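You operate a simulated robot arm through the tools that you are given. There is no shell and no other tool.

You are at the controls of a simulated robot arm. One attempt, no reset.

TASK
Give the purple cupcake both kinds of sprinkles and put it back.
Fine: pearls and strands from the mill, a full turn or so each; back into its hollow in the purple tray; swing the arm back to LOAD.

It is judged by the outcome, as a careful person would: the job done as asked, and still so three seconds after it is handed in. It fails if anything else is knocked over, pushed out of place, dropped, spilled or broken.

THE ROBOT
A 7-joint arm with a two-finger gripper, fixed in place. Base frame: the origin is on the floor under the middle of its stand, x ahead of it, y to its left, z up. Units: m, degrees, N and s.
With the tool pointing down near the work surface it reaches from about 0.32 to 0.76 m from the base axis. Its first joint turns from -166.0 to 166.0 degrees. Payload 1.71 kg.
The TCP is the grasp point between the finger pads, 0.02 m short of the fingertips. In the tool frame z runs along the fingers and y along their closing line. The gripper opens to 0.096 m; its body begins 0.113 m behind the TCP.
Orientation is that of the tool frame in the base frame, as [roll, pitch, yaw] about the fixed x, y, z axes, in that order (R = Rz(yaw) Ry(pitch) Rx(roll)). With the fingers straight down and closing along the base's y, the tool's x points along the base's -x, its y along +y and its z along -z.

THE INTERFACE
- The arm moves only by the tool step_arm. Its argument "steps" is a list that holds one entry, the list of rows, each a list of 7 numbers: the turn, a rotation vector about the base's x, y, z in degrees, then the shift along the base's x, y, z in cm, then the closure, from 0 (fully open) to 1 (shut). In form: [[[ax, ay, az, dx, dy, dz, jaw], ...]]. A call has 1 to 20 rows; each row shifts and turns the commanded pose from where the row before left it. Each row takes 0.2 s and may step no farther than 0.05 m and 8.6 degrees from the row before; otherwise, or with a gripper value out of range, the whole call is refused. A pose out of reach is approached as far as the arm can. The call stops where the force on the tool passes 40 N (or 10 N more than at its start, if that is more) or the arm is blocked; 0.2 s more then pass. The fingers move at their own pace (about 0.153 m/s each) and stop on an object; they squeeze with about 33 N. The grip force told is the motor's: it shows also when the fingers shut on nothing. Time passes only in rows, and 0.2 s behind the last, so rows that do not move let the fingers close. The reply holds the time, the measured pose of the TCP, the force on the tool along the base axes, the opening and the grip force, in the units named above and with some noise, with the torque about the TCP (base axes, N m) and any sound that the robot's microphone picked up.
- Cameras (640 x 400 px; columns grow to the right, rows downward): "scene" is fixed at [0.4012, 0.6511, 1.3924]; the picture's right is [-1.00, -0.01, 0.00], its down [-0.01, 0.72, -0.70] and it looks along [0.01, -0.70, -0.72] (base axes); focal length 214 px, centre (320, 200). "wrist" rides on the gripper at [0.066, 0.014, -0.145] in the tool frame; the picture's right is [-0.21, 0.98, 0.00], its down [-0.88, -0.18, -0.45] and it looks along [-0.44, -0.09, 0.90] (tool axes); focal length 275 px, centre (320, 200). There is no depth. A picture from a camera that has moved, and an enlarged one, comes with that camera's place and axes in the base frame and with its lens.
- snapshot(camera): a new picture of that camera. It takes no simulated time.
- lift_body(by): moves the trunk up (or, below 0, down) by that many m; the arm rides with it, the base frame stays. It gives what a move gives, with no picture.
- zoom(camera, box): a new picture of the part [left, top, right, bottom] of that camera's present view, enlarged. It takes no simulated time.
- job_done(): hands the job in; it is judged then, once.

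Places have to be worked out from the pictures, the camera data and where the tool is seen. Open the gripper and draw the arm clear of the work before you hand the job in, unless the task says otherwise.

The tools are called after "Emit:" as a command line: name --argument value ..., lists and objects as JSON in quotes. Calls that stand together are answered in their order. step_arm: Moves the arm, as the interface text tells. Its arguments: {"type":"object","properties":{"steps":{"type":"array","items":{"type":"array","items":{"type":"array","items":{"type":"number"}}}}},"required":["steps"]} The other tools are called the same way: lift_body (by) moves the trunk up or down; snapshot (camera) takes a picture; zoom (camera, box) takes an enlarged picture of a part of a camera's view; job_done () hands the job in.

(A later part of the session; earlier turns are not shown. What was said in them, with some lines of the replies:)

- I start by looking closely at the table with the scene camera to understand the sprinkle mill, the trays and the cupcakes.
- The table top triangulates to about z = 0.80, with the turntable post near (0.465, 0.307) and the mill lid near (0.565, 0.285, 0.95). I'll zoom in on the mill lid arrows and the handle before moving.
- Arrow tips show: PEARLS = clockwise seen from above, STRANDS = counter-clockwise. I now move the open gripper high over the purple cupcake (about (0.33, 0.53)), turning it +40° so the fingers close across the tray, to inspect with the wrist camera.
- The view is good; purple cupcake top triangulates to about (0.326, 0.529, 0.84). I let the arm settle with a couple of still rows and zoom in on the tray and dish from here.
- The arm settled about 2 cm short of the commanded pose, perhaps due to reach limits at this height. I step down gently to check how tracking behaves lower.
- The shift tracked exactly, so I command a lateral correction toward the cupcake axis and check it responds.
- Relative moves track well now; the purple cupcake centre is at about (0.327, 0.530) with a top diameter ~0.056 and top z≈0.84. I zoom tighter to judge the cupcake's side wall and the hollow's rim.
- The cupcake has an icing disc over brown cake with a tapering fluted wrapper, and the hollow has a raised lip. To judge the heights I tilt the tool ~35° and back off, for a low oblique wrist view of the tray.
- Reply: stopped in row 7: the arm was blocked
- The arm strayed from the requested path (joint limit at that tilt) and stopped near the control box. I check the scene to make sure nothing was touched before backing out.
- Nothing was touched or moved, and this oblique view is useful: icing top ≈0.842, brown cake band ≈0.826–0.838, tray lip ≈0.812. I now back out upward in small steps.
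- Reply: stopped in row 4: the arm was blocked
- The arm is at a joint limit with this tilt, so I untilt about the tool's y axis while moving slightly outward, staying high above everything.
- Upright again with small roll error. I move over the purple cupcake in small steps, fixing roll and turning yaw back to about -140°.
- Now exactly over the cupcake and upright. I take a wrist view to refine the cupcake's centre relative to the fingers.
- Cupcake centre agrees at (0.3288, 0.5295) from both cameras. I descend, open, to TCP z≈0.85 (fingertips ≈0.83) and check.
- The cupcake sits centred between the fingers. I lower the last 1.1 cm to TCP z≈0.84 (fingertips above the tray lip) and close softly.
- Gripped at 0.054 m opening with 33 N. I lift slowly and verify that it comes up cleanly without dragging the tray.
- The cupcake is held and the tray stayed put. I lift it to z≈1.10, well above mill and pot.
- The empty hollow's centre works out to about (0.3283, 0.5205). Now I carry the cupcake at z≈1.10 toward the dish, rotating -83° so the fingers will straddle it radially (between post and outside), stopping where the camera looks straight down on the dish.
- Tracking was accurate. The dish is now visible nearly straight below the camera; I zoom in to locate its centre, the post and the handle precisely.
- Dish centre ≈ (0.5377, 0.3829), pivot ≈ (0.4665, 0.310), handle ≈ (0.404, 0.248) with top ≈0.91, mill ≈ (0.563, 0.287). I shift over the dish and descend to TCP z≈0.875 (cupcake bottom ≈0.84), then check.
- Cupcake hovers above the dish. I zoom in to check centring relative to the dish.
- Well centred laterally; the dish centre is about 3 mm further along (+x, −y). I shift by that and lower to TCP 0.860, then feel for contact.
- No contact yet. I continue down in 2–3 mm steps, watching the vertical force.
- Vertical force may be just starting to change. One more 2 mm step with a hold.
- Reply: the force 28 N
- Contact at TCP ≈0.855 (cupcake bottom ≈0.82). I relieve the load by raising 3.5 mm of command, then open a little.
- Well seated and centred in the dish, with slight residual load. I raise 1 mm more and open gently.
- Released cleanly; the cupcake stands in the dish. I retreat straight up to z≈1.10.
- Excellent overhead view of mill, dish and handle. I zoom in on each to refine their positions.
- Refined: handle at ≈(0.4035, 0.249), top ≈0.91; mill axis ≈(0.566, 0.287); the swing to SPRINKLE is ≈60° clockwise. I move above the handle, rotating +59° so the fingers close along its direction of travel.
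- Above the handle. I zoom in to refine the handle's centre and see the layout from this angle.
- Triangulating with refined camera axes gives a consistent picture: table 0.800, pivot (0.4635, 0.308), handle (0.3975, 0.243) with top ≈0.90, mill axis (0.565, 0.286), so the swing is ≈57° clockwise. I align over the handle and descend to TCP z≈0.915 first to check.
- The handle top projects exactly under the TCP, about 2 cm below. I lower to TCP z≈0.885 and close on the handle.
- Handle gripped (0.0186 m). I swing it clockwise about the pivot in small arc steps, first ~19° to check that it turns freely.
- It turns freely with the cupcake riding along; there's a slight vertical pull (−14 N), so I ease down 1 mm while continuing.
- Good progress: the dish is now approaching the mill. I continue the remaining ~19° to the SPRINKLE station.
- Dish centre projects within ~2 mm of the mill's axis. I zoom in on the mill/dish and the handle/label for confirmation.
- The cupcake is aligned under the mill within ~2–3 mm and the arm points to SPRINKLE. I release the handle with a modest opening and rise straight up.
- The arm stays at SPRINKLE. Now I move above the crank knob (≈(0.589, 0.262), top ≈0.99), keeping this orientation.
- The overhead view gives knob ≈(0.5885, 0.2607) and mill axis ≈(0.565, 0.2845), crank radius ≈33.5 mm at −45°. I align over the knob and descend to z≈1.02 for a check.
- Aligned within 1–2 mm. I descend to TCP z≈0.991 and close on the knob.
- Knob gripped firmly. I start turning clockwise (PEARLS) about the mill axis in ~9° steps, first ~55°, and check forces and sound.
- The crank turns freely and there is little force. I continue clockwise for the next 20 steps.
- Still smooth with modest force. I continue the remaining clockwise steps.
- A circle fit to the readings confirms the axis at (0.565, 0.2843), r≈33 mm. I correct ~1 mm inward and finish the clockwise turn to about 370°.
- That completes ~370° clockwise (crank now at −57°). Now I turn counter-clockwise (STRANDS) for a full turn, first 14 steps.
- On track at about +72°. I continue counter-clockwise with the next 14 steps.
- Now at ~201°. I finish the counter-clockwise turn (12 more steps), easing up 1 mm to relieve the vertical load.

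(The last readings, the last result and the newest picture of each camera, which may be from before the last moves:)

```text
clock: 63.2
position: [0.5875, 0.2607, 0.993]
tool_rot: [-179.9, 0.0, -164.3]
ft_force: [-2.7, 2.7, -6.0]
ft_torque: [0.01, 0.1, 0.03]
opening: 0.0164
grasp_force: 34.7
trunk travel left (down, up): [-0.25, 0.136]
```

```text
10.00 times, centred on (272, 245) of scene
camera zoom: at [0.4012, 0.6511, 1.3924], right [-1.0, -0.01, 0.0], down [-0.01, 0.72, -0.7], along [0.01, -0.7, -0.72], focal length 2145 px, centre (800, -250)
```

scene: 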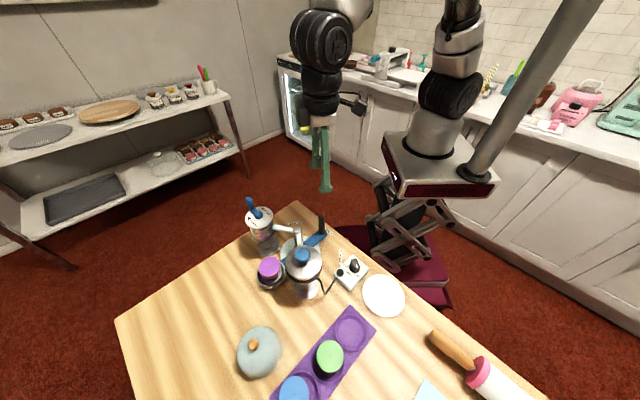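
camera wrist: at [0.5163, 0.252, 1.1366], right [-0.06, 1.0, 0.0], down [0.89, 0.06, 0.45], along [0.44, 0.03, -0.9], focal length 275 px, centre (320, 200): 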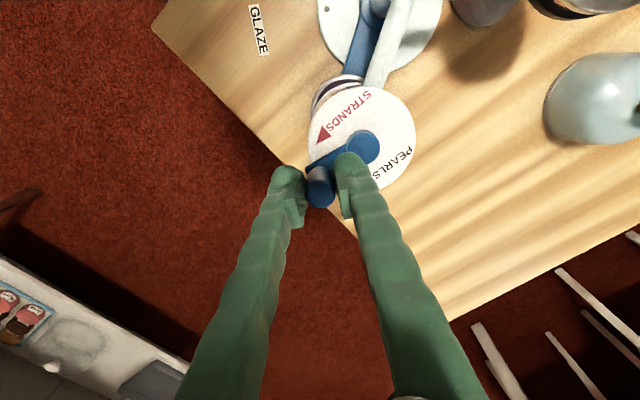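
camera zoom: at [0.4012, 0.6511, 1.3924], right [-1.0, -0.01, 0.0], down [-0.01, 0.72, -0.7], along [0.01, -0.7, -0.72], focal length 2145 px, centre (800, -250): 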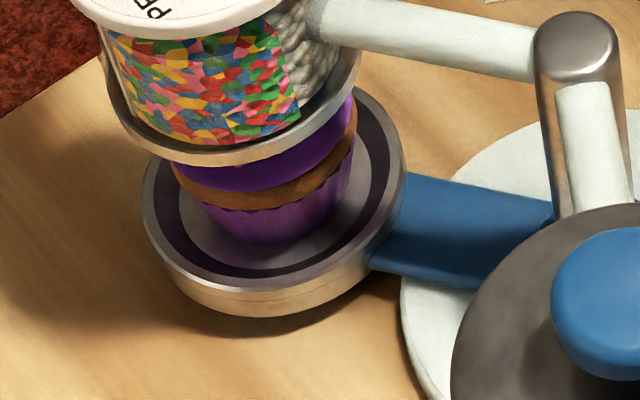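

The crank is back at its start angle after ~370° each way. I release the knob and rise clear.

Emit:
step_arm --steps '[[[0, 0, 0, 0, 0, 0, 0.8], [0, 0, 0, 0, 0, 0, 0.6], [0, 0, 0, 0, 0, 0, 0.5], [0, 0, 0, 0, 0, 2, 0.5], [0, 0, 0, 0, 0, 3, 0.5], [0, 0, 0, 0, 0, 4, 0.5], [0, 0, 0, 0, 0, 2, 0.5], [0, 0, 0, 0, 0, 0, 0.5]]]'

Emit:
snapshot --camera "wrist"

Emit:
snapshot --camera "scene"

```text
clock: 65.0
position: [0.5875, 0.2604, 1.1025]
tool_rot: [-179.9, 0.0, -164.5]
ft_force: [0.9, -0.2, -0.1]
ft_torque: [0.02, 0.0, -0.03]
opening: 0.048
grasp_force: 0.0
trunk travel left (down, up): [-0.25, 0.136]
```

```text
taken
camera wrist: at [0.5203, 0.2549, 1.2472], right [-0.06, 1.0, 0.0], down [0.89, 0.06, 0.44], along [0.44, 0.03, -0.9], focal length 275 px, centre (320, 200)
```

wrist: 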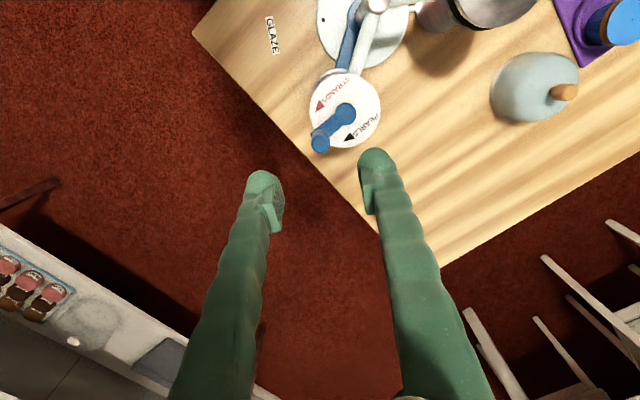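

```text
taken
```

scene: 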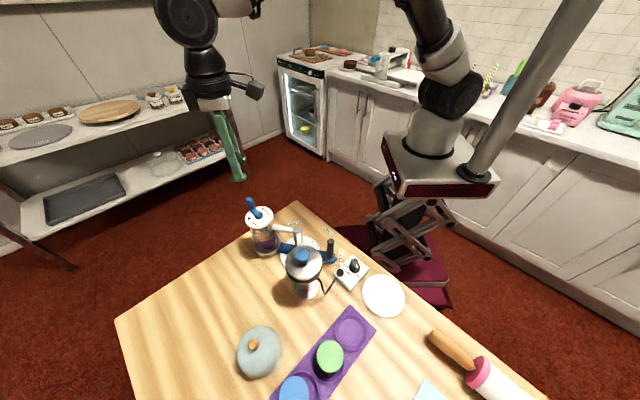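

Everything is in place. I move back above the handle at (0.372, 0.327).

Emit:
step_arm --steps '[[[0, 0, 0, -3.6, 1.12, 0, 0.55], [0, 0, 0, -3.6, 1.12, 0, 0.55], [0, 0, 0, -3.6, 1.12, 0, 0.55], [0, 0, 0, -3.6, 1.12, 0, 0.55], [0, 0, 0, -3.6, 1.12, 0, 0.55], [0, 0, 0, -3.6, 1.12, 0, 0.55], [0, 0, 0, 0, 0, -4, 0.55], [0, 0, 0, 0, 0, -4, 0.55], [0, 0, 0, 0, 0, -4, 0.55], [0, 0, 0, 0, 0, -3, 0.55], [0, 0, 0, 0, 0, -2, 0.55], [0, 0, 0, 0, 0, -1, 0.55], [0, 0, 0, 0, 0, 0, 0.55], [0, 0, 0, 0, 0, 0, 0.55]]]'

Emit:
snapshot --camera "wrist"

```text
clock: 68.0
position: [0.3709, 0.3272, 0.9219]
tool_rot: [-179.9, 0.1, -164.5]
ft_force: [0.3, -0.3, 0.0]
ft_torque: [0.01, 0.03, 0.0]
opening: 0.0436
grasp_force: 0.0
trunk travel left (down, up): [-0.25, 0.136]
```

```text
taken
camera wrist: at [0.304, 0.322, 1.0671], right [-0.06, 1.0, 0.0], down [0.89, 0.06, 0.44], along [0.44, 0.03, -0.9], focal length 275 px, centre (320, 200)
```

wrist: 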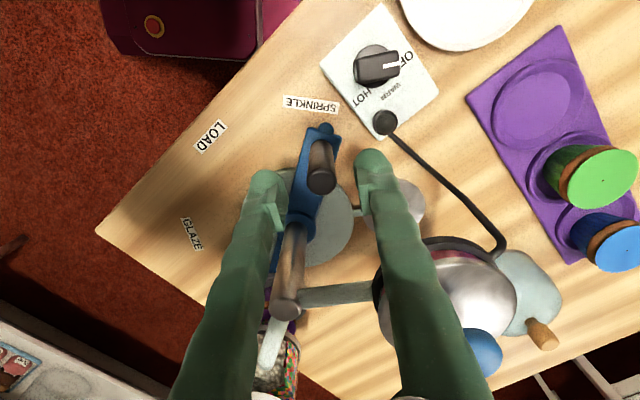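

Handle is centred under the gripper. I lower, grip, and verify before swinging back.

Emit:
step_arm --steps '[[[0, 0, 0, 0, 0, -2, 0.55], [0, 0, 0, 0, 0, -1.6, 0.55], [0, 0, 0, 0, 0, 0, 0.65], [0, 0, 0, 0, 0, 0, 0.75], [0, 0, 0, 0, 0, 0, 0.85], [0, 0, 0, 0, 0, 0, 0.85]]]'

Emit:
step_arm --steps '[[[0, 0, 0, -0.132, -0.76, 0, 0.85], [0, 0, 0, -0.069, -0.768, 0, 0.85], [0, 0, 0, -0.005, -0.771, 0, 0.85], [0, 0, 0, 0.058, -0.769, 0, 0.85], [0, 0, 0, 0.121, -0.761, 0, 0.85], [0, 0, 0, 0.184, -0.749, 0, 0.85]]]'

Emit:
zoom --camera "scene" --box '[210, 190, 370, 290]'

```text
clock: 69.4
position: [0.3715, 0.3267, 0.8853]
tool_rot: [-179.9, 0.0, -164.6]
ft_force: [-0.9, 1.2, -1.5]
ft_torque: [0.04, -0.04, -0.02]
opening: 0.0187
grasp_force: 34.9
trunk travel left (down, up): [-0.25, 0.136]
```

```text
clock: 70.8
position: [0.3732, 0.2817, 0.887]
tool_rot: [-179.8, -0.1, -164.6]
ft_force: [-1.4, -0.5, -18.4]
ft_torque: [0.06, -0.1, -0.03]
opening: 0.019
grasp_force: 35.7
trunk travel left (down, up): [-0.25, 0.136]
```

```text
4.00 times, centred on (290, 240) of scene
camera zoom: at [0.4012, 0.6511, 1.3924], right [-1.0, -0.01, 0.0], down [-0.01, 0.72, -0.7], along [0.01, -0.7, -0.72], focal length 858 px, centre (440, 40)
```

zoom: 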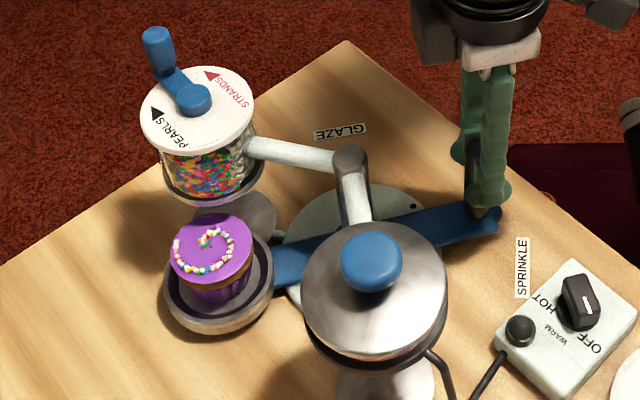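

Sprinkles are visible on the cupcake. I zoom in to see whether both pearls and strands are there.

Emit:
zoom --camera "scene" --box '[244, 238, 284, 263]'

```text
16.00 times, centred on (264, 250) of scene
camera zoom: at [0.4012, 0.6511, 1.3924], right [-1.0, -0.01, 0.0], down [-0.01, 0.72, -0.7], along [0.01, -0.7, -0.72], focal length 3432 px, centre (1216, -608)
```

zoom: 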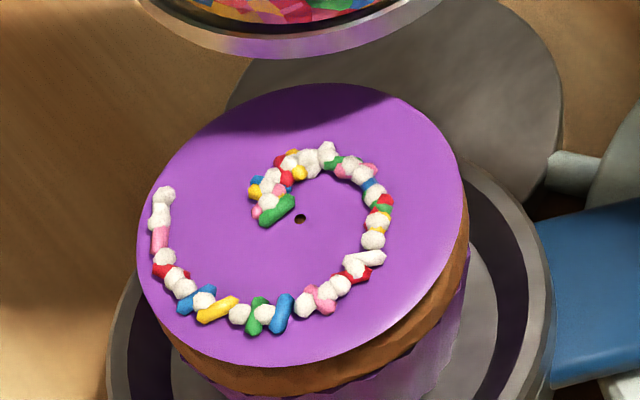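

Both white pearls and coloured strands lie in a spiral on the icing. I continue the swing back to LOAD, easing down 1 mm to relieve the vertical pull.

Emit:
step_arm --steps '[[[0, 0, 0, 0.245, -0.731, -0.15, 0.85], [0, 0, 0, 0.304, -0.708, 0, 0.85], [0, 0, 0, 0.362, -0.681, 0, 0.85], [0, 0, 0, 0.416, -0.649, 0, 0.85], [0, 0, 0, 0.468, -0.612, 0, 0.85], [0, 0, 0, 0.517, -0.572, 0, 0.85], [0, 0, 0, 0, 0, 0, 0.85], [0, 0, 0, 0, 0, 0, 0.85]]]'

Emit:
zoom --camera "scene" --box '[210, 190, 370, 290]'

Emit:
zoom --camera "wrist" --box '[220, 80, 380, 180]'

```text
clock: 72.6
position: [0.3969, 0.2418, 0.8859]
tool_rot: [-179.9, 0.0, -164.5]
ft_force: [-0.6, 1.1, 4.0]
ft_torque: [0.02, 0.02, 0.0]
opening: 0.0186
grasp_force: 35.2
trunk travel left (down, up): [-0.25, 0.136]
```

```text
4.00 times, centred on (290, 240) of scene
camera zoom: at [0.4012, 0.6511, 1.3924], right [-1.0, -0.01, 0.0], down [-0.01, 0.72, -0.7], along [0.01, -0.7, -0.72], focal length 858 px, centre (440, 40)
```

zoom: 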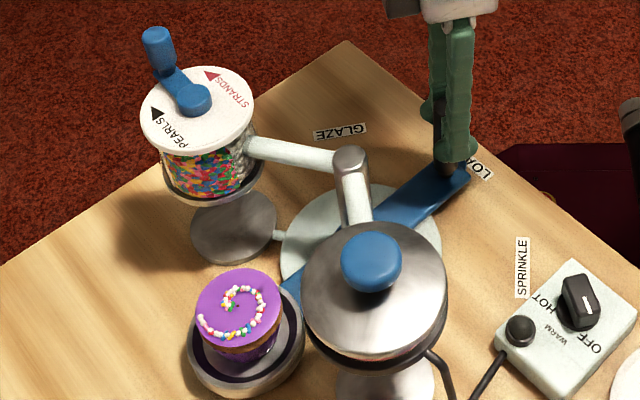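

```text
4.00 times, centred on (300, 130) of wrist
camera zoom: at [0.3291, 0.2367, 1.0306], right [-0.06, 1.0, 0.0], down [0.89, 0.06, 0.45], along [0.44, 0.03, -0.9], focal length 1101 px, centre (400, 480)
```

zoom: 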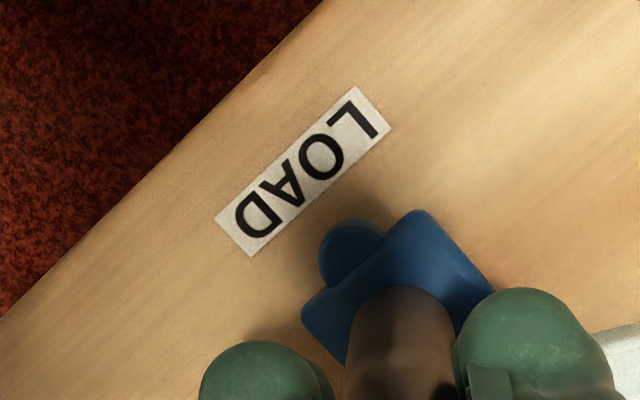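

Arm is back at LOAD (same handle position as at the start). I release the handle and rise.

Emit:
step_arm --steps '[[[0, 0, 0, 0, 0, 0, 0.75], [0, 0, 0, 0, 0, 0, 0.6], [0, 0, 0, 0, 0, 0, 0.5], [0, 0, 0, 0, 0, 2, 0.5], [0, 0, 0, 0, 0, 4, 0.5], [0, 0, 0, 0, 0, 4, 0.5], [0, 0, 0, 0, 0, 4, 0.5], [0, 0, 0, 0, 0, 4, 0.5], [0, 0, 0, 0, 0, 4, 0.5], [0, 0, 0, 0, 0, 0, 0.5]]]'

Emit:
zoom --camera "scene" --box '[210, 190, 370, 290]'

```text
clock: 74.8
position: [0.3972, 0.2418, 1.1042]
tool_rot: [-179.8, 0.1, -164.4]
ft_force: [0.7, -0.7, 0.1]
ft_torque: [0.02, -0.01, -0.01]
opening: 0.048
grasp_force: 0.0
trunk travel left (down, up): [-0.25, 0.136]
```

```text
4.00 times, centred on (290, 240) of scene
camera zoom: at [0.4012, 0.6511, 1.3924], right [-1.0, -0.01, 0.0], down [-0.01, 0.72, -0.7], along [0.01, -0.7, -0.72], focal length 858 px, centre (440, 40)
```

zoom: 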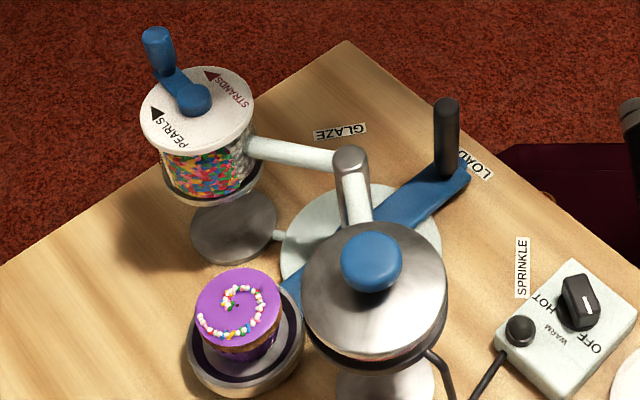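

Now I return above the dish with the −59° rotation, gripper opened to ~0.077 m, to pick up the cupcake.

Emit:
step_arm --steps '[[[0, 0, -7.37, 1.76, 1.74, 0, 0.2], [0, 0, -7.37, 1.76, 1.74, 0, 0.2], [0, 0, -7.37, 1.76, 1.74, 0, 0.2], [0, 0, -7.37, 1.76, 1.74, 0, 0.2], [0, 0, -7.37, 1.76, 1.74, 0, 0.2], [0, 0, -7.37, 1.76, 1.74, 0, 0.2], [0, 0, -7.37, 1.76, 1.74, 0, 0.2], [0, 0, -7.37, 1.76, 1.74, 0, 0.2], [0, 0, 0, 0, 0, -4, 0.2], [0, 0, 0, 0, 0, 0, 0.2], [0, 0, 0, 0, 0, 0, 0.2]]]'

Emit:
snapshot --camera "wrist"

Emit:
zoom --camera "wrist" --box '[240, 80, 400, 180]'

```text
clock: 77.2
position: [0.5391, 0.3805, 1.064]
tool_rot: [-179.9, 0.0, 136.6]
ft_force: [1.0, 0.7, 0.0]
ft_torque: [-0.01, 0.01, 0.02]
opening: 0.0769
grasp_force: 0.0
trunk travel left (down, up): [-0.25, 0.136]
```

```text
taken
camera wrist: at [0.4996, 0.4349, 1.2094], right [0.82, 0.57, 0.0], down [0.51, -0.74, 0.45], along [0.25, -0.37, -0.9], focal length 275 px, centre (320, 200)
```

wrist: 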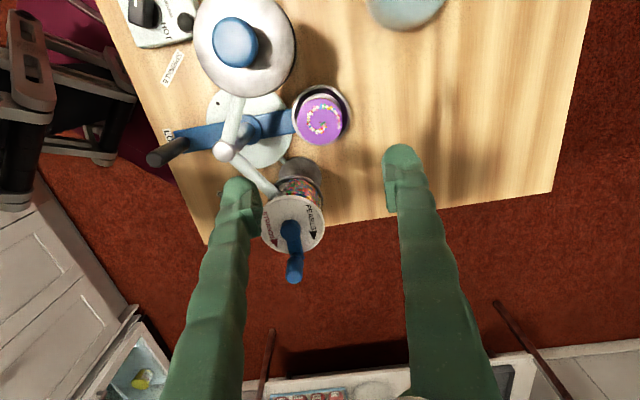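

```text
4.00 times, centred on (320, 130) of wrist
camera zoom: at [0.4996, 0.4349, 1.2094], right [0.82, 0.57, 0.0], down [0.51, -0.74, 0.45], along [0.25, -0.37, -0.9], focal length 1101 px, centre (320, 480)
```

zoom: 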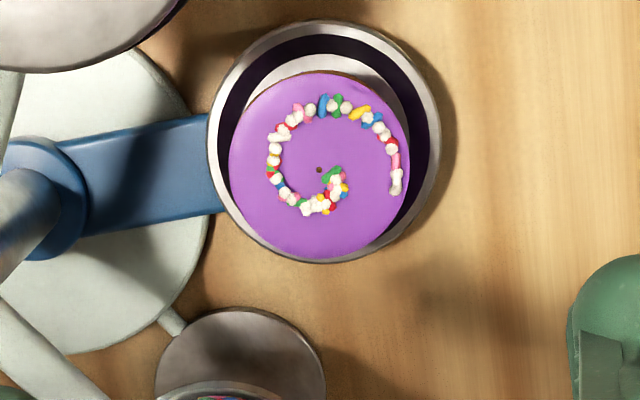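

The cupcake is right under the TCP with its spiral of sprinkles intact. I descend along the same vertical line to z≈0.875 and check.

Emit:
step_arm --steps '[[[0, 0, 0, -0.1, 0.05, -4, 0.2], [0, 0, 0, 0, 0, -4, 0.2], [0, 0, 0, 0, 0, -4, 0.2], [0, 0, 0, 0, 0, -4, 0.2], [0, 0, 0, 0, 0, -2, 0.2], [0, 0, 0, 0, 0, -0.9, 0.2], [0, 0, 0, 0, 0, 0, 0.2], [0, 0, 0, 0, 0, 0, 0.2]]]'

Emit:
snapshot --camera "wrist"

Emit:
zoom --camera "scene" --box '[230, 230, 326, 290]'

```text
clock: 79.0
position: [0.5367, 0.3809, 0.8754]
tool_rot: [-179.8, 0.0, 136.6]
ft_force: [-0.5, 0.8, 0.8]
ft_torque: [0.0, -0.02, -0.02]
opening: 0.0768
grasp_force: 0.1
trunk travel left (down, up): [-0.25, 0.136]
```

```text
taken
camera wrist: at [0.498, 0.4353, 1.0199], right [0.82, 0.57, 0.0], down [0.51, -0.74, 0.45], along [0.25, -0.37, -0.9], focal length 275 px, centre (320, 200)
```

wrist: 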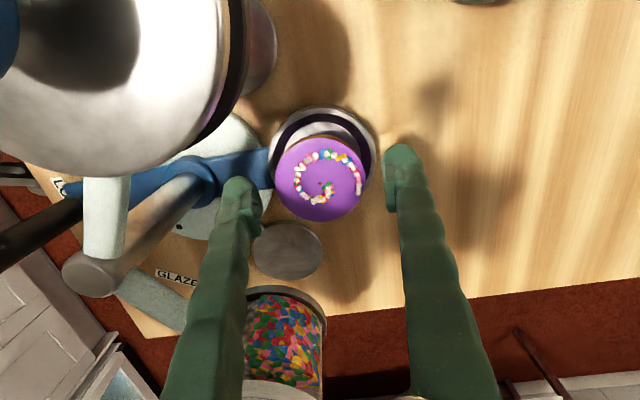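

```text
6.67 times, centred on (278, 260) of scene
camera zoom: at [0.4012, 0.6511, 1.3924], right [-1.0, -0.01, 0.0], down [-0.01, 0.72, -0.7], along [0.01, -0.7, -0.72], focal length 1430 px, centre (600, -200)
```

zoom: 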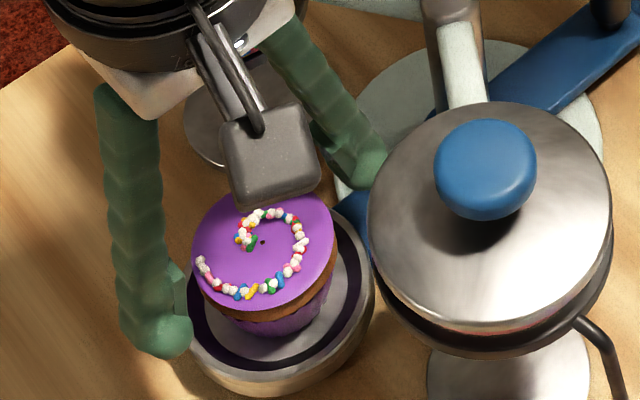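

Fingers straddle the cupcake evenly. I lower to z≈0.857 (same grip height as before) and close on the cake band.

Emit:
step_arm --steps '[[[0, 0, 0, 0.05, 0, -1, 0.2], [0, 0, 0, 0.05, 0, -0.8, 0.2], [0, 0, 0, 0, 0, 0, 0.3], [0, 0, 0, 0, 0, 0, 0.4], [0, 0, 0, 0, 0, 0, 0.45], [0, 0, 0, 0, 0, 0, 0.5], [0, 0, 0, 0, 0, 0, 0.6]]]'

Emit:
snapshot --camera "wrist"

```text
clock: 80.6
position: [0.5376, 0.3814, 0.8561]
tool_rot: [-179.8, 0.0, 136.6]
ft_force: [-0.3, 0.2, 0.7]
ft_torque: [0.01, -0.02, 0.03]
opening: 0.053
grasp_force: 32.9
trunk travel left (down, up): [-0.25, 0.136]
```

```text
taken
camera wrist: at [0.499, 0.4358, 1.0023], right [0.82, 0.57, 0.0], down [0.51, -0.74, 0.45], along [0.25, -0.37, -0.9], focal length 275 px, centre (320, 200)
```

wrist: 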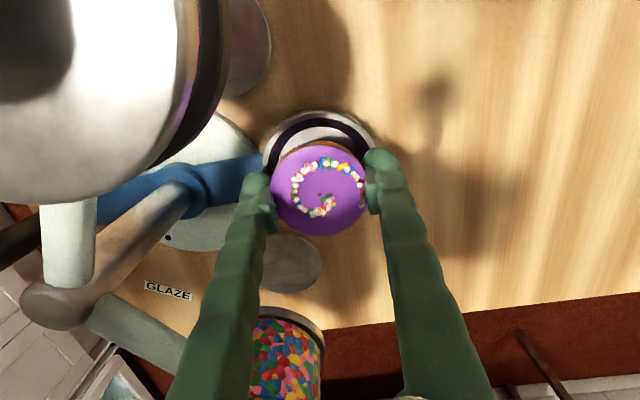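

Gripped at 0.053 m, sprinkles undisturbed. I lift slowly, then faster up to z≈1.10.

Emit:
step_arm --steps '[[[0, 0, 0, 0, 0, 0.5, 0.6], [0, 0, 0, 0, 0, 1, 0.6], [0, 0, 0, 0, 0, 1.5, 0.6], [0, 0, 0, 0, 0, 2, 0.6], [0, 0, 0, 0, 0, 3, 0.6], [0, 0, 0, 0, 0, 3.5, 0.6], [0, 0, 0, 0, 0, 4, 0.6], [0, 0, 0, 0, 0, 4, 0.6], [0, 0, 0, 0, 0, 3.5, 0.6], [0, 0, 0, 0, 0, 1.5, 0.6], [0, 0, 0, 0, 0, 0, 0.6]]]'

Emit:
snapshot --camera "wrist"

Emit:
zoom --camera "scene" --box '[210, 170, 370, 270]'

```text
clock: 83.0
position: [0.5386, 0.3818, 1.1025]
tool_rot: [-179.7, 0.0, 136.6]
ft_force: [-0.1, 0.2, -0.3]
ft_torque: [-0.01, -0.01, -0.01]
opening: 0.0533
grasp_force: 32.9
trunk travel left (down, up): [-0.25, 0.136]
```

```text
taken
camera wrist: at [0.4995, 0.4364, 1.2475], right [0.82, 0.57, 0.0], down [0.51, -0.74, 0.45], along [0.25, -0.37, -0.9], focal length 275 px, centre (320, 200)
```

wrist: 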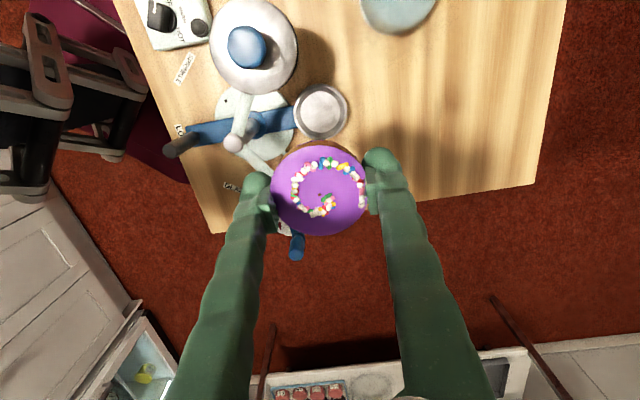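

```text
4.00 times, centred on (290, 220) of scene
camera zoom: at [0.4012, 0.6511, 1.3924], right [-1.0, -0.01, 0.0], down [-0.01, 0.72, -0.7], along [0.01, -0.7, -0.72], focal length 858 px, centre (440, 120)
```

zoom: 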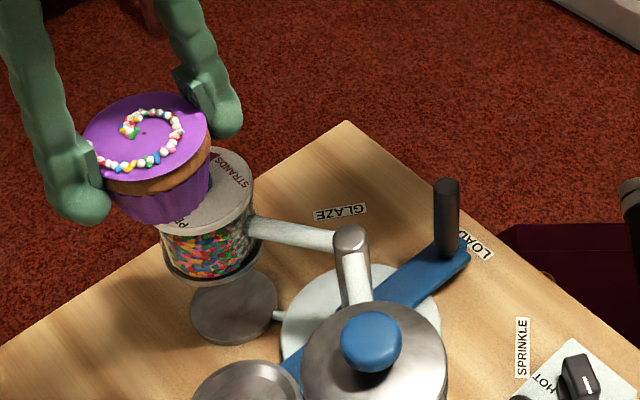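

The cupcake is secure and the dish empty at LOAD. I carry it back toward the hollow, rotating +83°.

Emit:
step_arm --steps '[[[0, 0, 7.53, -1.91, 1.265, 0, 0.6], [0, 0, 7.53, -1.91, 1.265, 0, 0.6], [0, 0, 7.53, -1.91, 1.265, 0, 0.6], [0, 0, 7.53, -1.91, 1.265, 0, 0.6], [0, 0, 7.53, -1.91, 1.265, 0, 0.6], [0, 0, 7.53, -1.91, 1.265, 0, 0.6], [0, 0, 7.53, -1.91, 1.265, 0, 0.6], [0, 0, 7.53, -1.91, 1.265, 0, 0.6], [0, 0, 7.53, -1.91, 1.265, 0, 0.6], [0, 0, 7.53, -1.91, 1.265, 0, 0.6], [0, 0, 7.53, -1.91, 1.265, 0, 0.6], [0, 0, 0, 0, 0, 0, 0.6], [0, 0, 0, 0, 0, 0, 0.6]]]'

Emit:
zoom --camera "wrist" --box '[240, 60, 400, 160]'

Emit:
snapshot --camera "scene"

```text
clock: 85.8
position: [0.3258, 0.5197, 1.1038]
tool_rot: [-179.9, 0.0, -140.5]
ft_force: [-0.8, 0.2, -0.4]
ft_torque: [0.0, -0.01, -0.01]
opening: 0.0529
grasp_force: 32.8
trunk travel left (down, up): [-0.25, 0.136]
```

```text
4.00 times, centred on (320, 110) of wrist
camera zoom: at [0.2658, 0.4886, 1.2485], right [-0.46, 0.89, 0.0], down [0.79, 0.42, 0.45], along [0.4, 0.2, -0.9], focal length 1101 px, centre (320, 560)
```

zoom: 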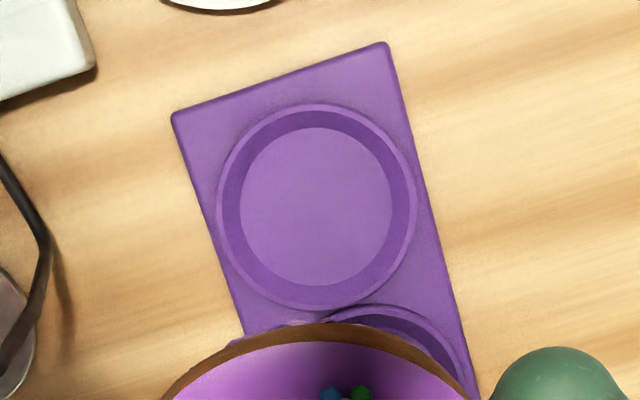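

```text
taken
```

scene: 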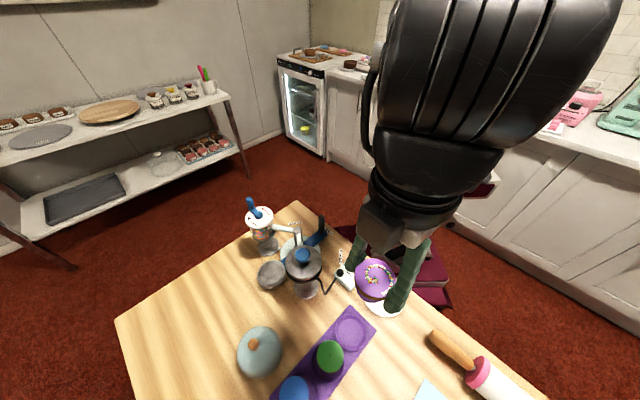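

The hollow's centre is within ~1.5 mm of the TCP axis. I adjust by 1 mm and descend to z≈0.862 (cupcake bottom just above the lip) for a check.

Emit:
step_arm --steps '[[[0, 0, 0, 0.1, -0.05, -4, 0.6], [0, 0, 0, 0, 0, -4, 0.6], [0, 0, 0, 0, 0, -4, 0.6], [0, 0, 0, 0, 0, -4, 0.6], [0, 0, 0, 0, 0, -4, 0.6], [0, 0, 0, 0, 0, -2.5, 0.6], [0, 0, 0, 0, 0, -1.7, 0.6], [0, 0, 0, 0, 0, 0, 0.6], [0, 0, 0, 0, 0, 0, 0.6]]]'

Emit:
snapshot --camera "wrist"

Emit:
zoom --camera "wrist" --box '[240, 90, 400, 190]'

Emit:
zoom --camera "scene" --box '[300, 280, 396, 340]'

```text
clock: 87.8
position: [0.3293, 0.5192, 0.8601]
tool_rot: [-179.9, 0.0, -140.6]
ft_force: [0.9, 0.0, -1.4]
ft_torque: [0.01, 0.04, -0.03]
opening: 0.0529
grasp_force: 32.5
trunk travel left (down, up): [-0.25, 0.136]
```

```text
taken
camera wrist: at [0.2684, 0.488, 1.0055], right [-0.46, 0.89, 0.0], down [0.79, 0.41, 0.45], along [0.4, 0.2, -0.9], focal length 275 px, centre (320, 200)
```

wrist: 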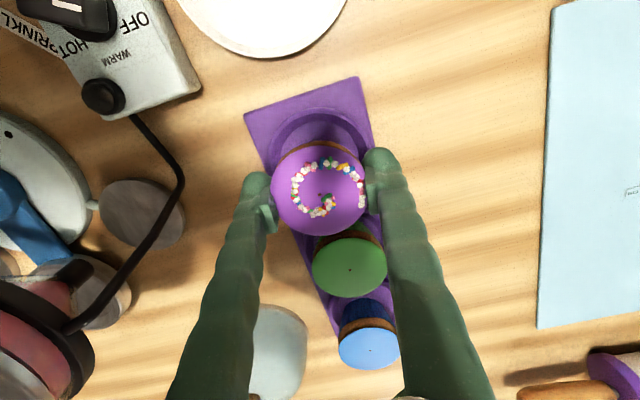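

```text
4.00 times, centred on (320, 140) of wrist
camera zoom: at [0.2684, 0.488, 1.0055], right [-0.46, 0.89, 0.0], down [0.79, 0.41, 0.45], along [0.4, 0.2, -0.9], focal length 1101 px, centre (320, 440)
```

zoom: 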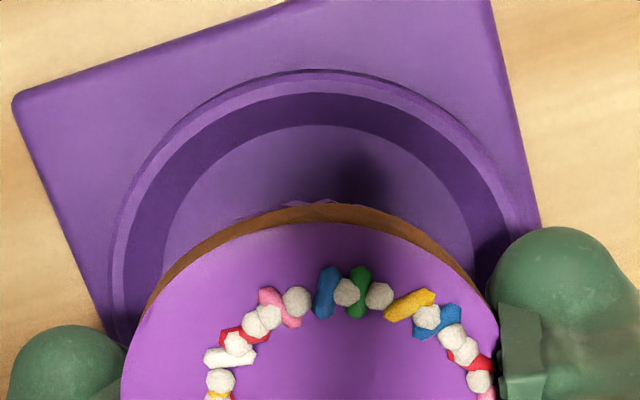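

```text
6.67 times, centred on (348, 310) of scene
camera zoom: at [0.4012, 0.6511, 1.3924], right [-1.0, -0.01, 0.0], down [-0.01, 0.72, -0.7], along [0.01, -0.7, -0.72], focal length 1430 px, centre (133, -533)
```

zoom: 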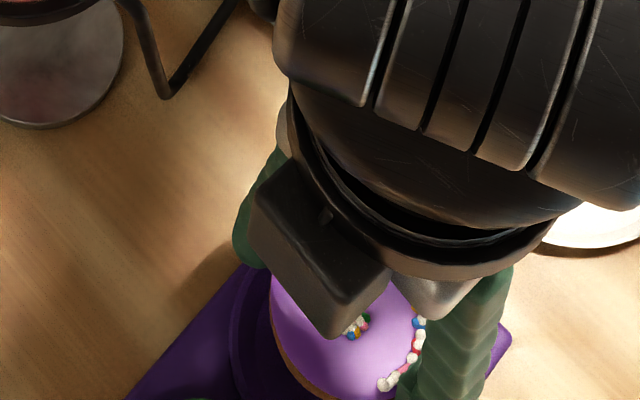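

Well centred over the hollow. I lower to ~0.845 and then feel for contact in small steps.

Emit:
step_arm --steps '[[[0, 0, 0, -0.1, 0, -0.8, 0.6], [0, 0, 0, 0, 0, -0.6, 0.6], [0, 0, 0, 0, 0, 0, 0.6]]]'

Emit:
step_arm --steps '[[[0, 0, 0, 0, 0, -0.2, 0.6], [0, 0, 0, 0, 0, 0, 0.6]]]'

Emit:
step_arm --steps '[[[0, 0, 0, 0, 0, -0.15, 0.6], [0, 0, 0, 0, 0, 0, 0.6]]]'

```text
clock: 88.6
position: [0.3281, 0.519, 0.8482]
tool_rot: [-179.9, 0.0, -140.5]
ft_force: [0.6, -0.2, -0.2]
ft_torque: [0.01, -0.01, 0.0]
opening: 0.0531
grasp_force: 33.0
trunk travel left (down, up): [-0.25, 0.136]
```

```text
clock: 89.2
position: [0.3263, 0.519, 0.8446]
tool_rot: [-179.9, 0.0, -140.7]
ft_force: [0.1, 0.2, 0.1]
ft_torque: [0.02, 0.01, -0.03]
opening: 0.0528
grasp_force: 33.6
trunk travel left (down, up): [-0.25, 0.136]
```

```text
clock: 89.8
position: [0.3275, 0.5189, 0.8433]
tool_rot: [-179.9, 0.0, -140.6]
ft_force: [0.5, -0.4, -0.6]
ft_torque: [-0.01, -0.01, 0.0]
opening: 0.0527
grasp_force: 32.7
trunk travel left (down, up): [-0.25, 0.136]
```

No contact yet at z≈0.843; expected around 0.840. Two more small steps.

Emit:
step_arm --steps '[[[0, 0, 0, 0, 0, -0.15, 0.6], [0, 0, 0, 0, 0, 0, 0.6]]]'

Emit:
step_arm --steps '[[[0, 0, 0, 0, 0, -0.15, 0.6], [0, 0, 0, 0, 0, 0, 0.6]]]'

```text
clock: 90.4
position: [0.3277, 0.5205, 0.8422]
tool_rot: [-180.0, 0.2, -140.6]
ft_force: [-0.5, -0.3, 10.3]
ft_torque: [-0.12, 0.05, 0.01]
opening: 0.0528
grasp_force: 33.3
trunk travel left (down, up): [-0.25, 0.136]
```

```text
clock: 91.0
position: [0.3276, 0.5193, 0.8436]
tool_rot: [-179.9, 0.3, -140.6]
ft_force: [-0.6, 1.1, 26.1]
ft_torque: [-0.21, 0.1, 0.0]
opening: 0.0532
grasp_force: 32.7
trunk travel left (down, up): [-0.25, 0.136]
```

Contact with the hollow's floor (26 N). I relieve the load by 2.3 mm of command and look before releasing.

Emit:
step_arm --steps '[[[0, 0, 0, 0, 0, 0.23, 0.6], [0, 0, 0, 0, 0, 0, 0.6]]]'

Emit:
zoom --camera "wrist" --box '[200, 70, 440, 220]'

```text
clock: 91.6
position: [0.328, 0.52, 0.8433]
tool_rot: [-179.8, 0.0, -140.6]
ft_force: [2.7, 6.0, 14.4]
ft_torque: [0.15, -0.07, -0.04]
opening: 0.053
grasp_force: 33.3
trunk travel left (down, up): [-0.25, 0.136]
```

```text
2.67 times, centred on (320, 145) of wrist
camera zoom: at [0.2669, 0.4877, 0.9875], right [-0.46, 0.89, 0.0], down [0.79, 0.41, 0.45], along [0.4, 0.21, -0.89], focal length 734 px, centre (320, 347)
```

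zoom: 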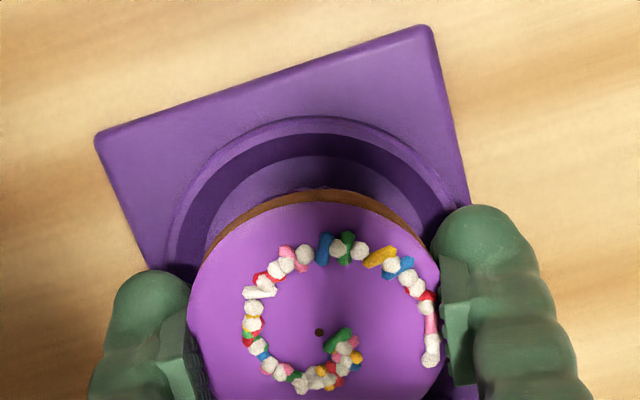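

Seated in the hollow. I ease up another 1.5 mm and then open slowly.

Emit:
step_arm --steps '[[[0, 0, 0, 0, 0, 0.12, 0.6], [0, 0, 0, 0, 0, 0, 0.6]]]'

Emit:
step_arm --steps '[[[0, 0, 0, 0, 0, 0, 0.43], [0, 0, 0, 0, 0, 0, 0.38], [0, 0, 0, 0, 0, 0, 0.3], [0, 0, 0, 0, 0, 0, 0.2], [0, 0, 0, 0, 0, 0, 0.2]]]'

Emit:
snapshot --camera "wrist"

```text
clock: 92.2
position: [0.3274, 0.5166, 0.8434]
tool_rot: [-179.7, -0.2, -140.6]
ft_force: [0.6, 1.0, 1.2]
ft_torque: [0.07, -0.04, 0.01]
opening: 0.0529
grasp_force: 32.9
trunk travel left (down, up): [-0.25, 0.136]
```

```text
clock: 93.4
position: [0.3282, 0.5198, 0.8445]
tool_rot: [-179.9, -0.1, -140.5]
ft_force: [-0.5, -0.6, 0.1]
ft_torque: [0.0, 0.0, 0.0]
opening: 0.0768
grasp_force: 0.1
trunk travel left (down, up): [-0.25, 0.136]
```

```text
taken
camera wrist: at [0.267, 0.4877, 0.9889], right [-0.46, 0.89, 0.0], down [0.79, 0.41, 0.45], along [0.4, 0.2, -0.9], focal length 275 px, centre (320, 200)
```

wrist: 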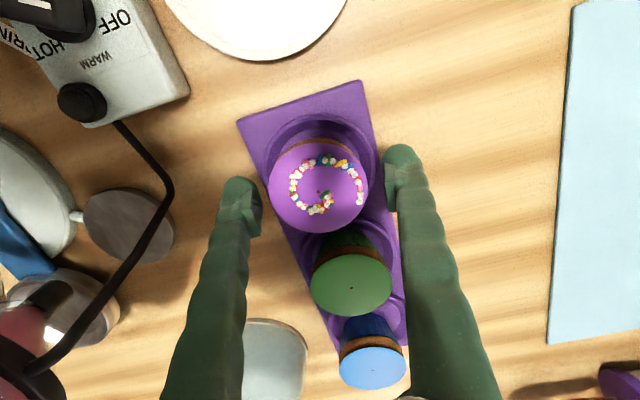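

Released; the cupcake stands in its hollow, with sprinkles intact. I rise straight up.

Emit:
step_arm --steps '[[[0, 0, 0, 0, 0, 1, 0.2], [0, 0, 0, 0, 0, 2, 0.2], [0, 0, 0, 0, 0, 4, 0.2], [0, 0, 0, 0, 0, 4, 0.2], [0, 0, 0, 0, 0, 4, 0.2], [0, 0, 0, 0, 0, 4, 0.2], [0, 0, 0, 0, 0, 4, 0.2], [0, 0, 0, 0, 0, 0, 0.2]]]'

Emit:
zoom --camera "wrist" --box '[240, 70, 400, 170]'

Emit:
zoom --camera "scene" --box '[300, 290, 428, 370]'

```text
clock: 95.2
position: [0.3264, 0.52, 1.0751]
tool_rot: [-180.0, 0.0, -140.6]
ft_force: [0.1, 0.7, 1.0]
ft_torque: [-0.02, -0.01, 0.0]
opening: 0.0769
grasp_force: 0.0
trunk travel left (down, up): [-0.25, 0.136]
```

```text
4.00 times, centred on (320, 120) of wrist
camera zoom: at [0.2668, 0.4882, 1.2198], right [-0.46, 0.89, 0.0], down [0.79, 0.41, 0.44], along [0.4, 0.2, -0.9], focal length 1101 px, centre (320, 520)
```

zoom: 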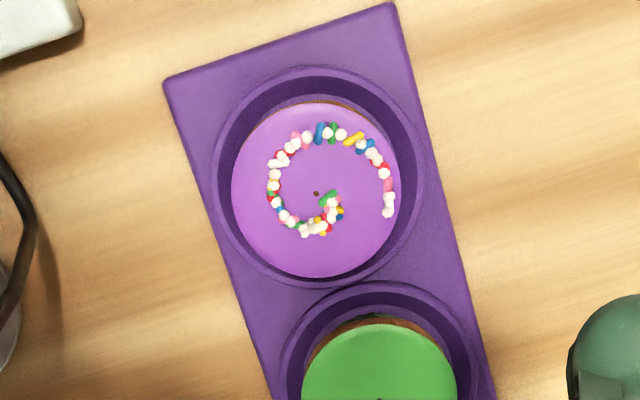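

```text
5.00 times, centred on (364, 330) of scene
camera zoom: at [0.4012, 0.6511, 1.3924], right [-1.0, -0.01, 0.0], down [-0.01, 0.72, -0.7], along [0.01, -0.7, -0.72], focal length 1072 px, centre (100, -450)
```

zoom: 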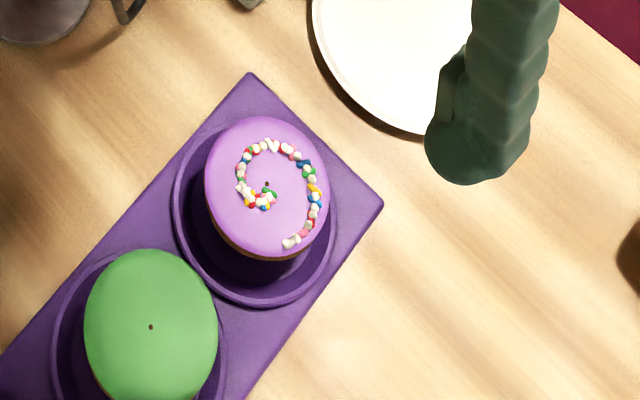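

The cupcake sits centred and upright in its hollow and the tray has not moved. I raise and draw the arm clear toward its start pose, gripper open.

Emit:
step_arm --steps '[[[0, 0, 0, 0, 0, 4, 0.1], [0, 0, 0, 0, 0, 4, 0], [0, 0, 0, 0, 0, 3, 0], [0, 0, -3.3, 1.7, -2.94, 0.2, 0], [0, 0, -3.3, 1.7, -2.94, 0.2, 0], [0, 0, -3.3, 1.7, -2.94, 0.2, 0], [0, 0, -3.3, 1.7, -2.94, 0.2, 0], [0, 0, -3.3, 1.7, -2.94, 0.2, 0], [0, 0, -3.3, 1.7, -2.94, 0.2, 0], [0, 0, -3.3, 1.7, -2.94, 0.2, 0], [0, 0, -3.3, 1.7, -2.94, 0.2, 0], [0, 0, -3.3, 1.7, -2.94, 0.2, 0], [0, 0, -3.3, 1.7, -2.94, 0.2, 0], [0, 0, -3.3, 1.7, -2.94, 0, 0], [0, 0, -3.3, 1.7, -2.94, 0, 0], [0, 0, 0, 0, 0, 0, 0], [0, 0, 0, 0, 0, 0, 0]]]'

Emit:
snapshot --camera "scene"

Emit:
snapshot --camera "wrist"

Emit:
zoom --camera "scene" --box '[220, 180, 420, 305]'

Emit:
zoom --camera "scene" --box '[220, 275, 420, 400]'

```text
clock: 98.8
position: [0.5325, 0.1683, 1.2035]
tool_rot: [-179.9, 0.1, 179.8]
ft_force: [0.1, 0.7, 0.9]
ft_torque: [0.0, 0.03, -0.05]
opening: 0.0957
grasp_force: 0.1
trunk travel left (down, up): [-0.25, 0.136]
```

```text
taken
```

scene: 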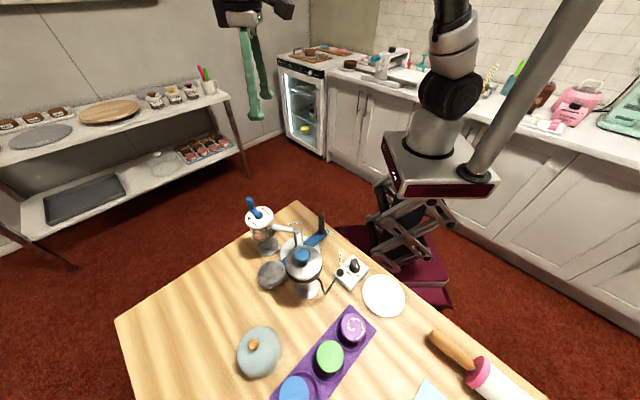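

```text
taken
camera wrist: at [0.4667, 0.1804, 1.3481], right [0.21, 0.98, 0.0], down [0.88, -0.19, 0.44], along [0.43, -0.1, -0.9], focal length 275 px, centre (320, 200)
```

wrist: 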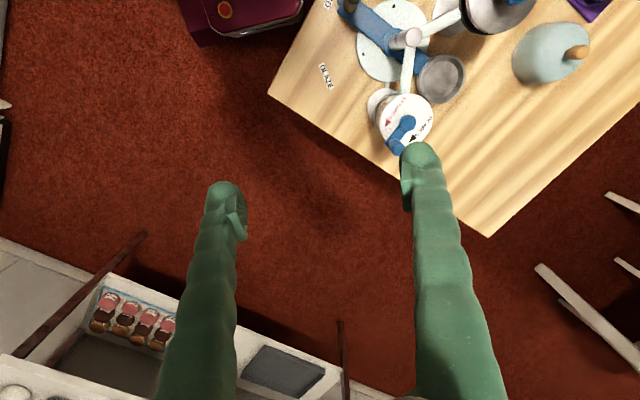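

```text
3.20 times, centred on (320, 242) of scene
camera zoom: at [0.4012, 0.6511, 1.3924], right [-1.0, -0.01, 0.0], down [-0.01, 0.72, -0.7], along [0.01, -0.7, -0.72], focal length 686 px, centre (320, 64)
```

zoom: 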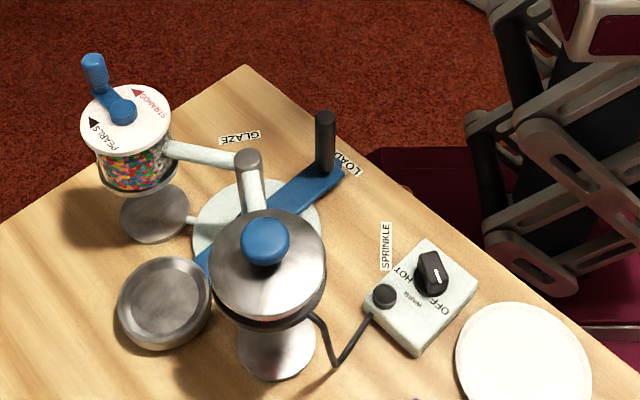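

```text
3.20 times, centred on (320, 338) of scene
camera zoom: at [0.4012, 0.6511, 1.3924], right [-1.0, -0.01, 0.0], down [-0.01, 0.72, -0.7], along [0.01, -0.7, -0.72], focal length 686 px, centre (320, -240)
```

zoom: 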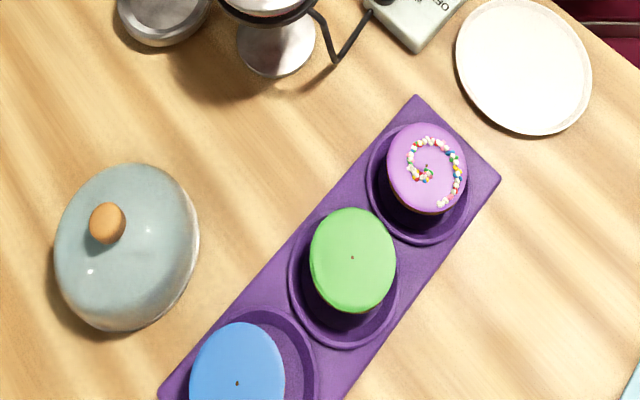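

Everything matches the starting layout: arm at LOAD, crank home, pot, tray and the other cupcakes unmoved. The purple cupcake carries pearls and strands and sits in its hollow (top height matches the original), and the gripper is open and clear, so I hand the job in.

Emit:
job_done

```text
The job is handed in.
```

The purple cupcake now has pearls and strands on it and is back, upright, in its hollow in the purple tray. The job has been handed in, and I haven't seen the result of the judging.

- **Sprinkles:** I turned the crank about 370° clockwise for pearls, then about 370° back the other way for strands. Close-up pictures show both kinds in a spiral on the icing.
- **Swing arm:** it is back at LOAD, with the handle within a millimetre of where it started. The crank is also back at its starting angle.
- **Everything else:** the final pictures show the tray, the other cupcakes, the glaze pot and the other items where they began, with no spilled sprinkles in view.
- **Robot:** the gripper is open and the arm is clear, near its starting pose.

At one point early on, the arm hit a joint limit and drifted off its path near the glaze pot's control box. It touched nothing, and I backed it out before carrying on.
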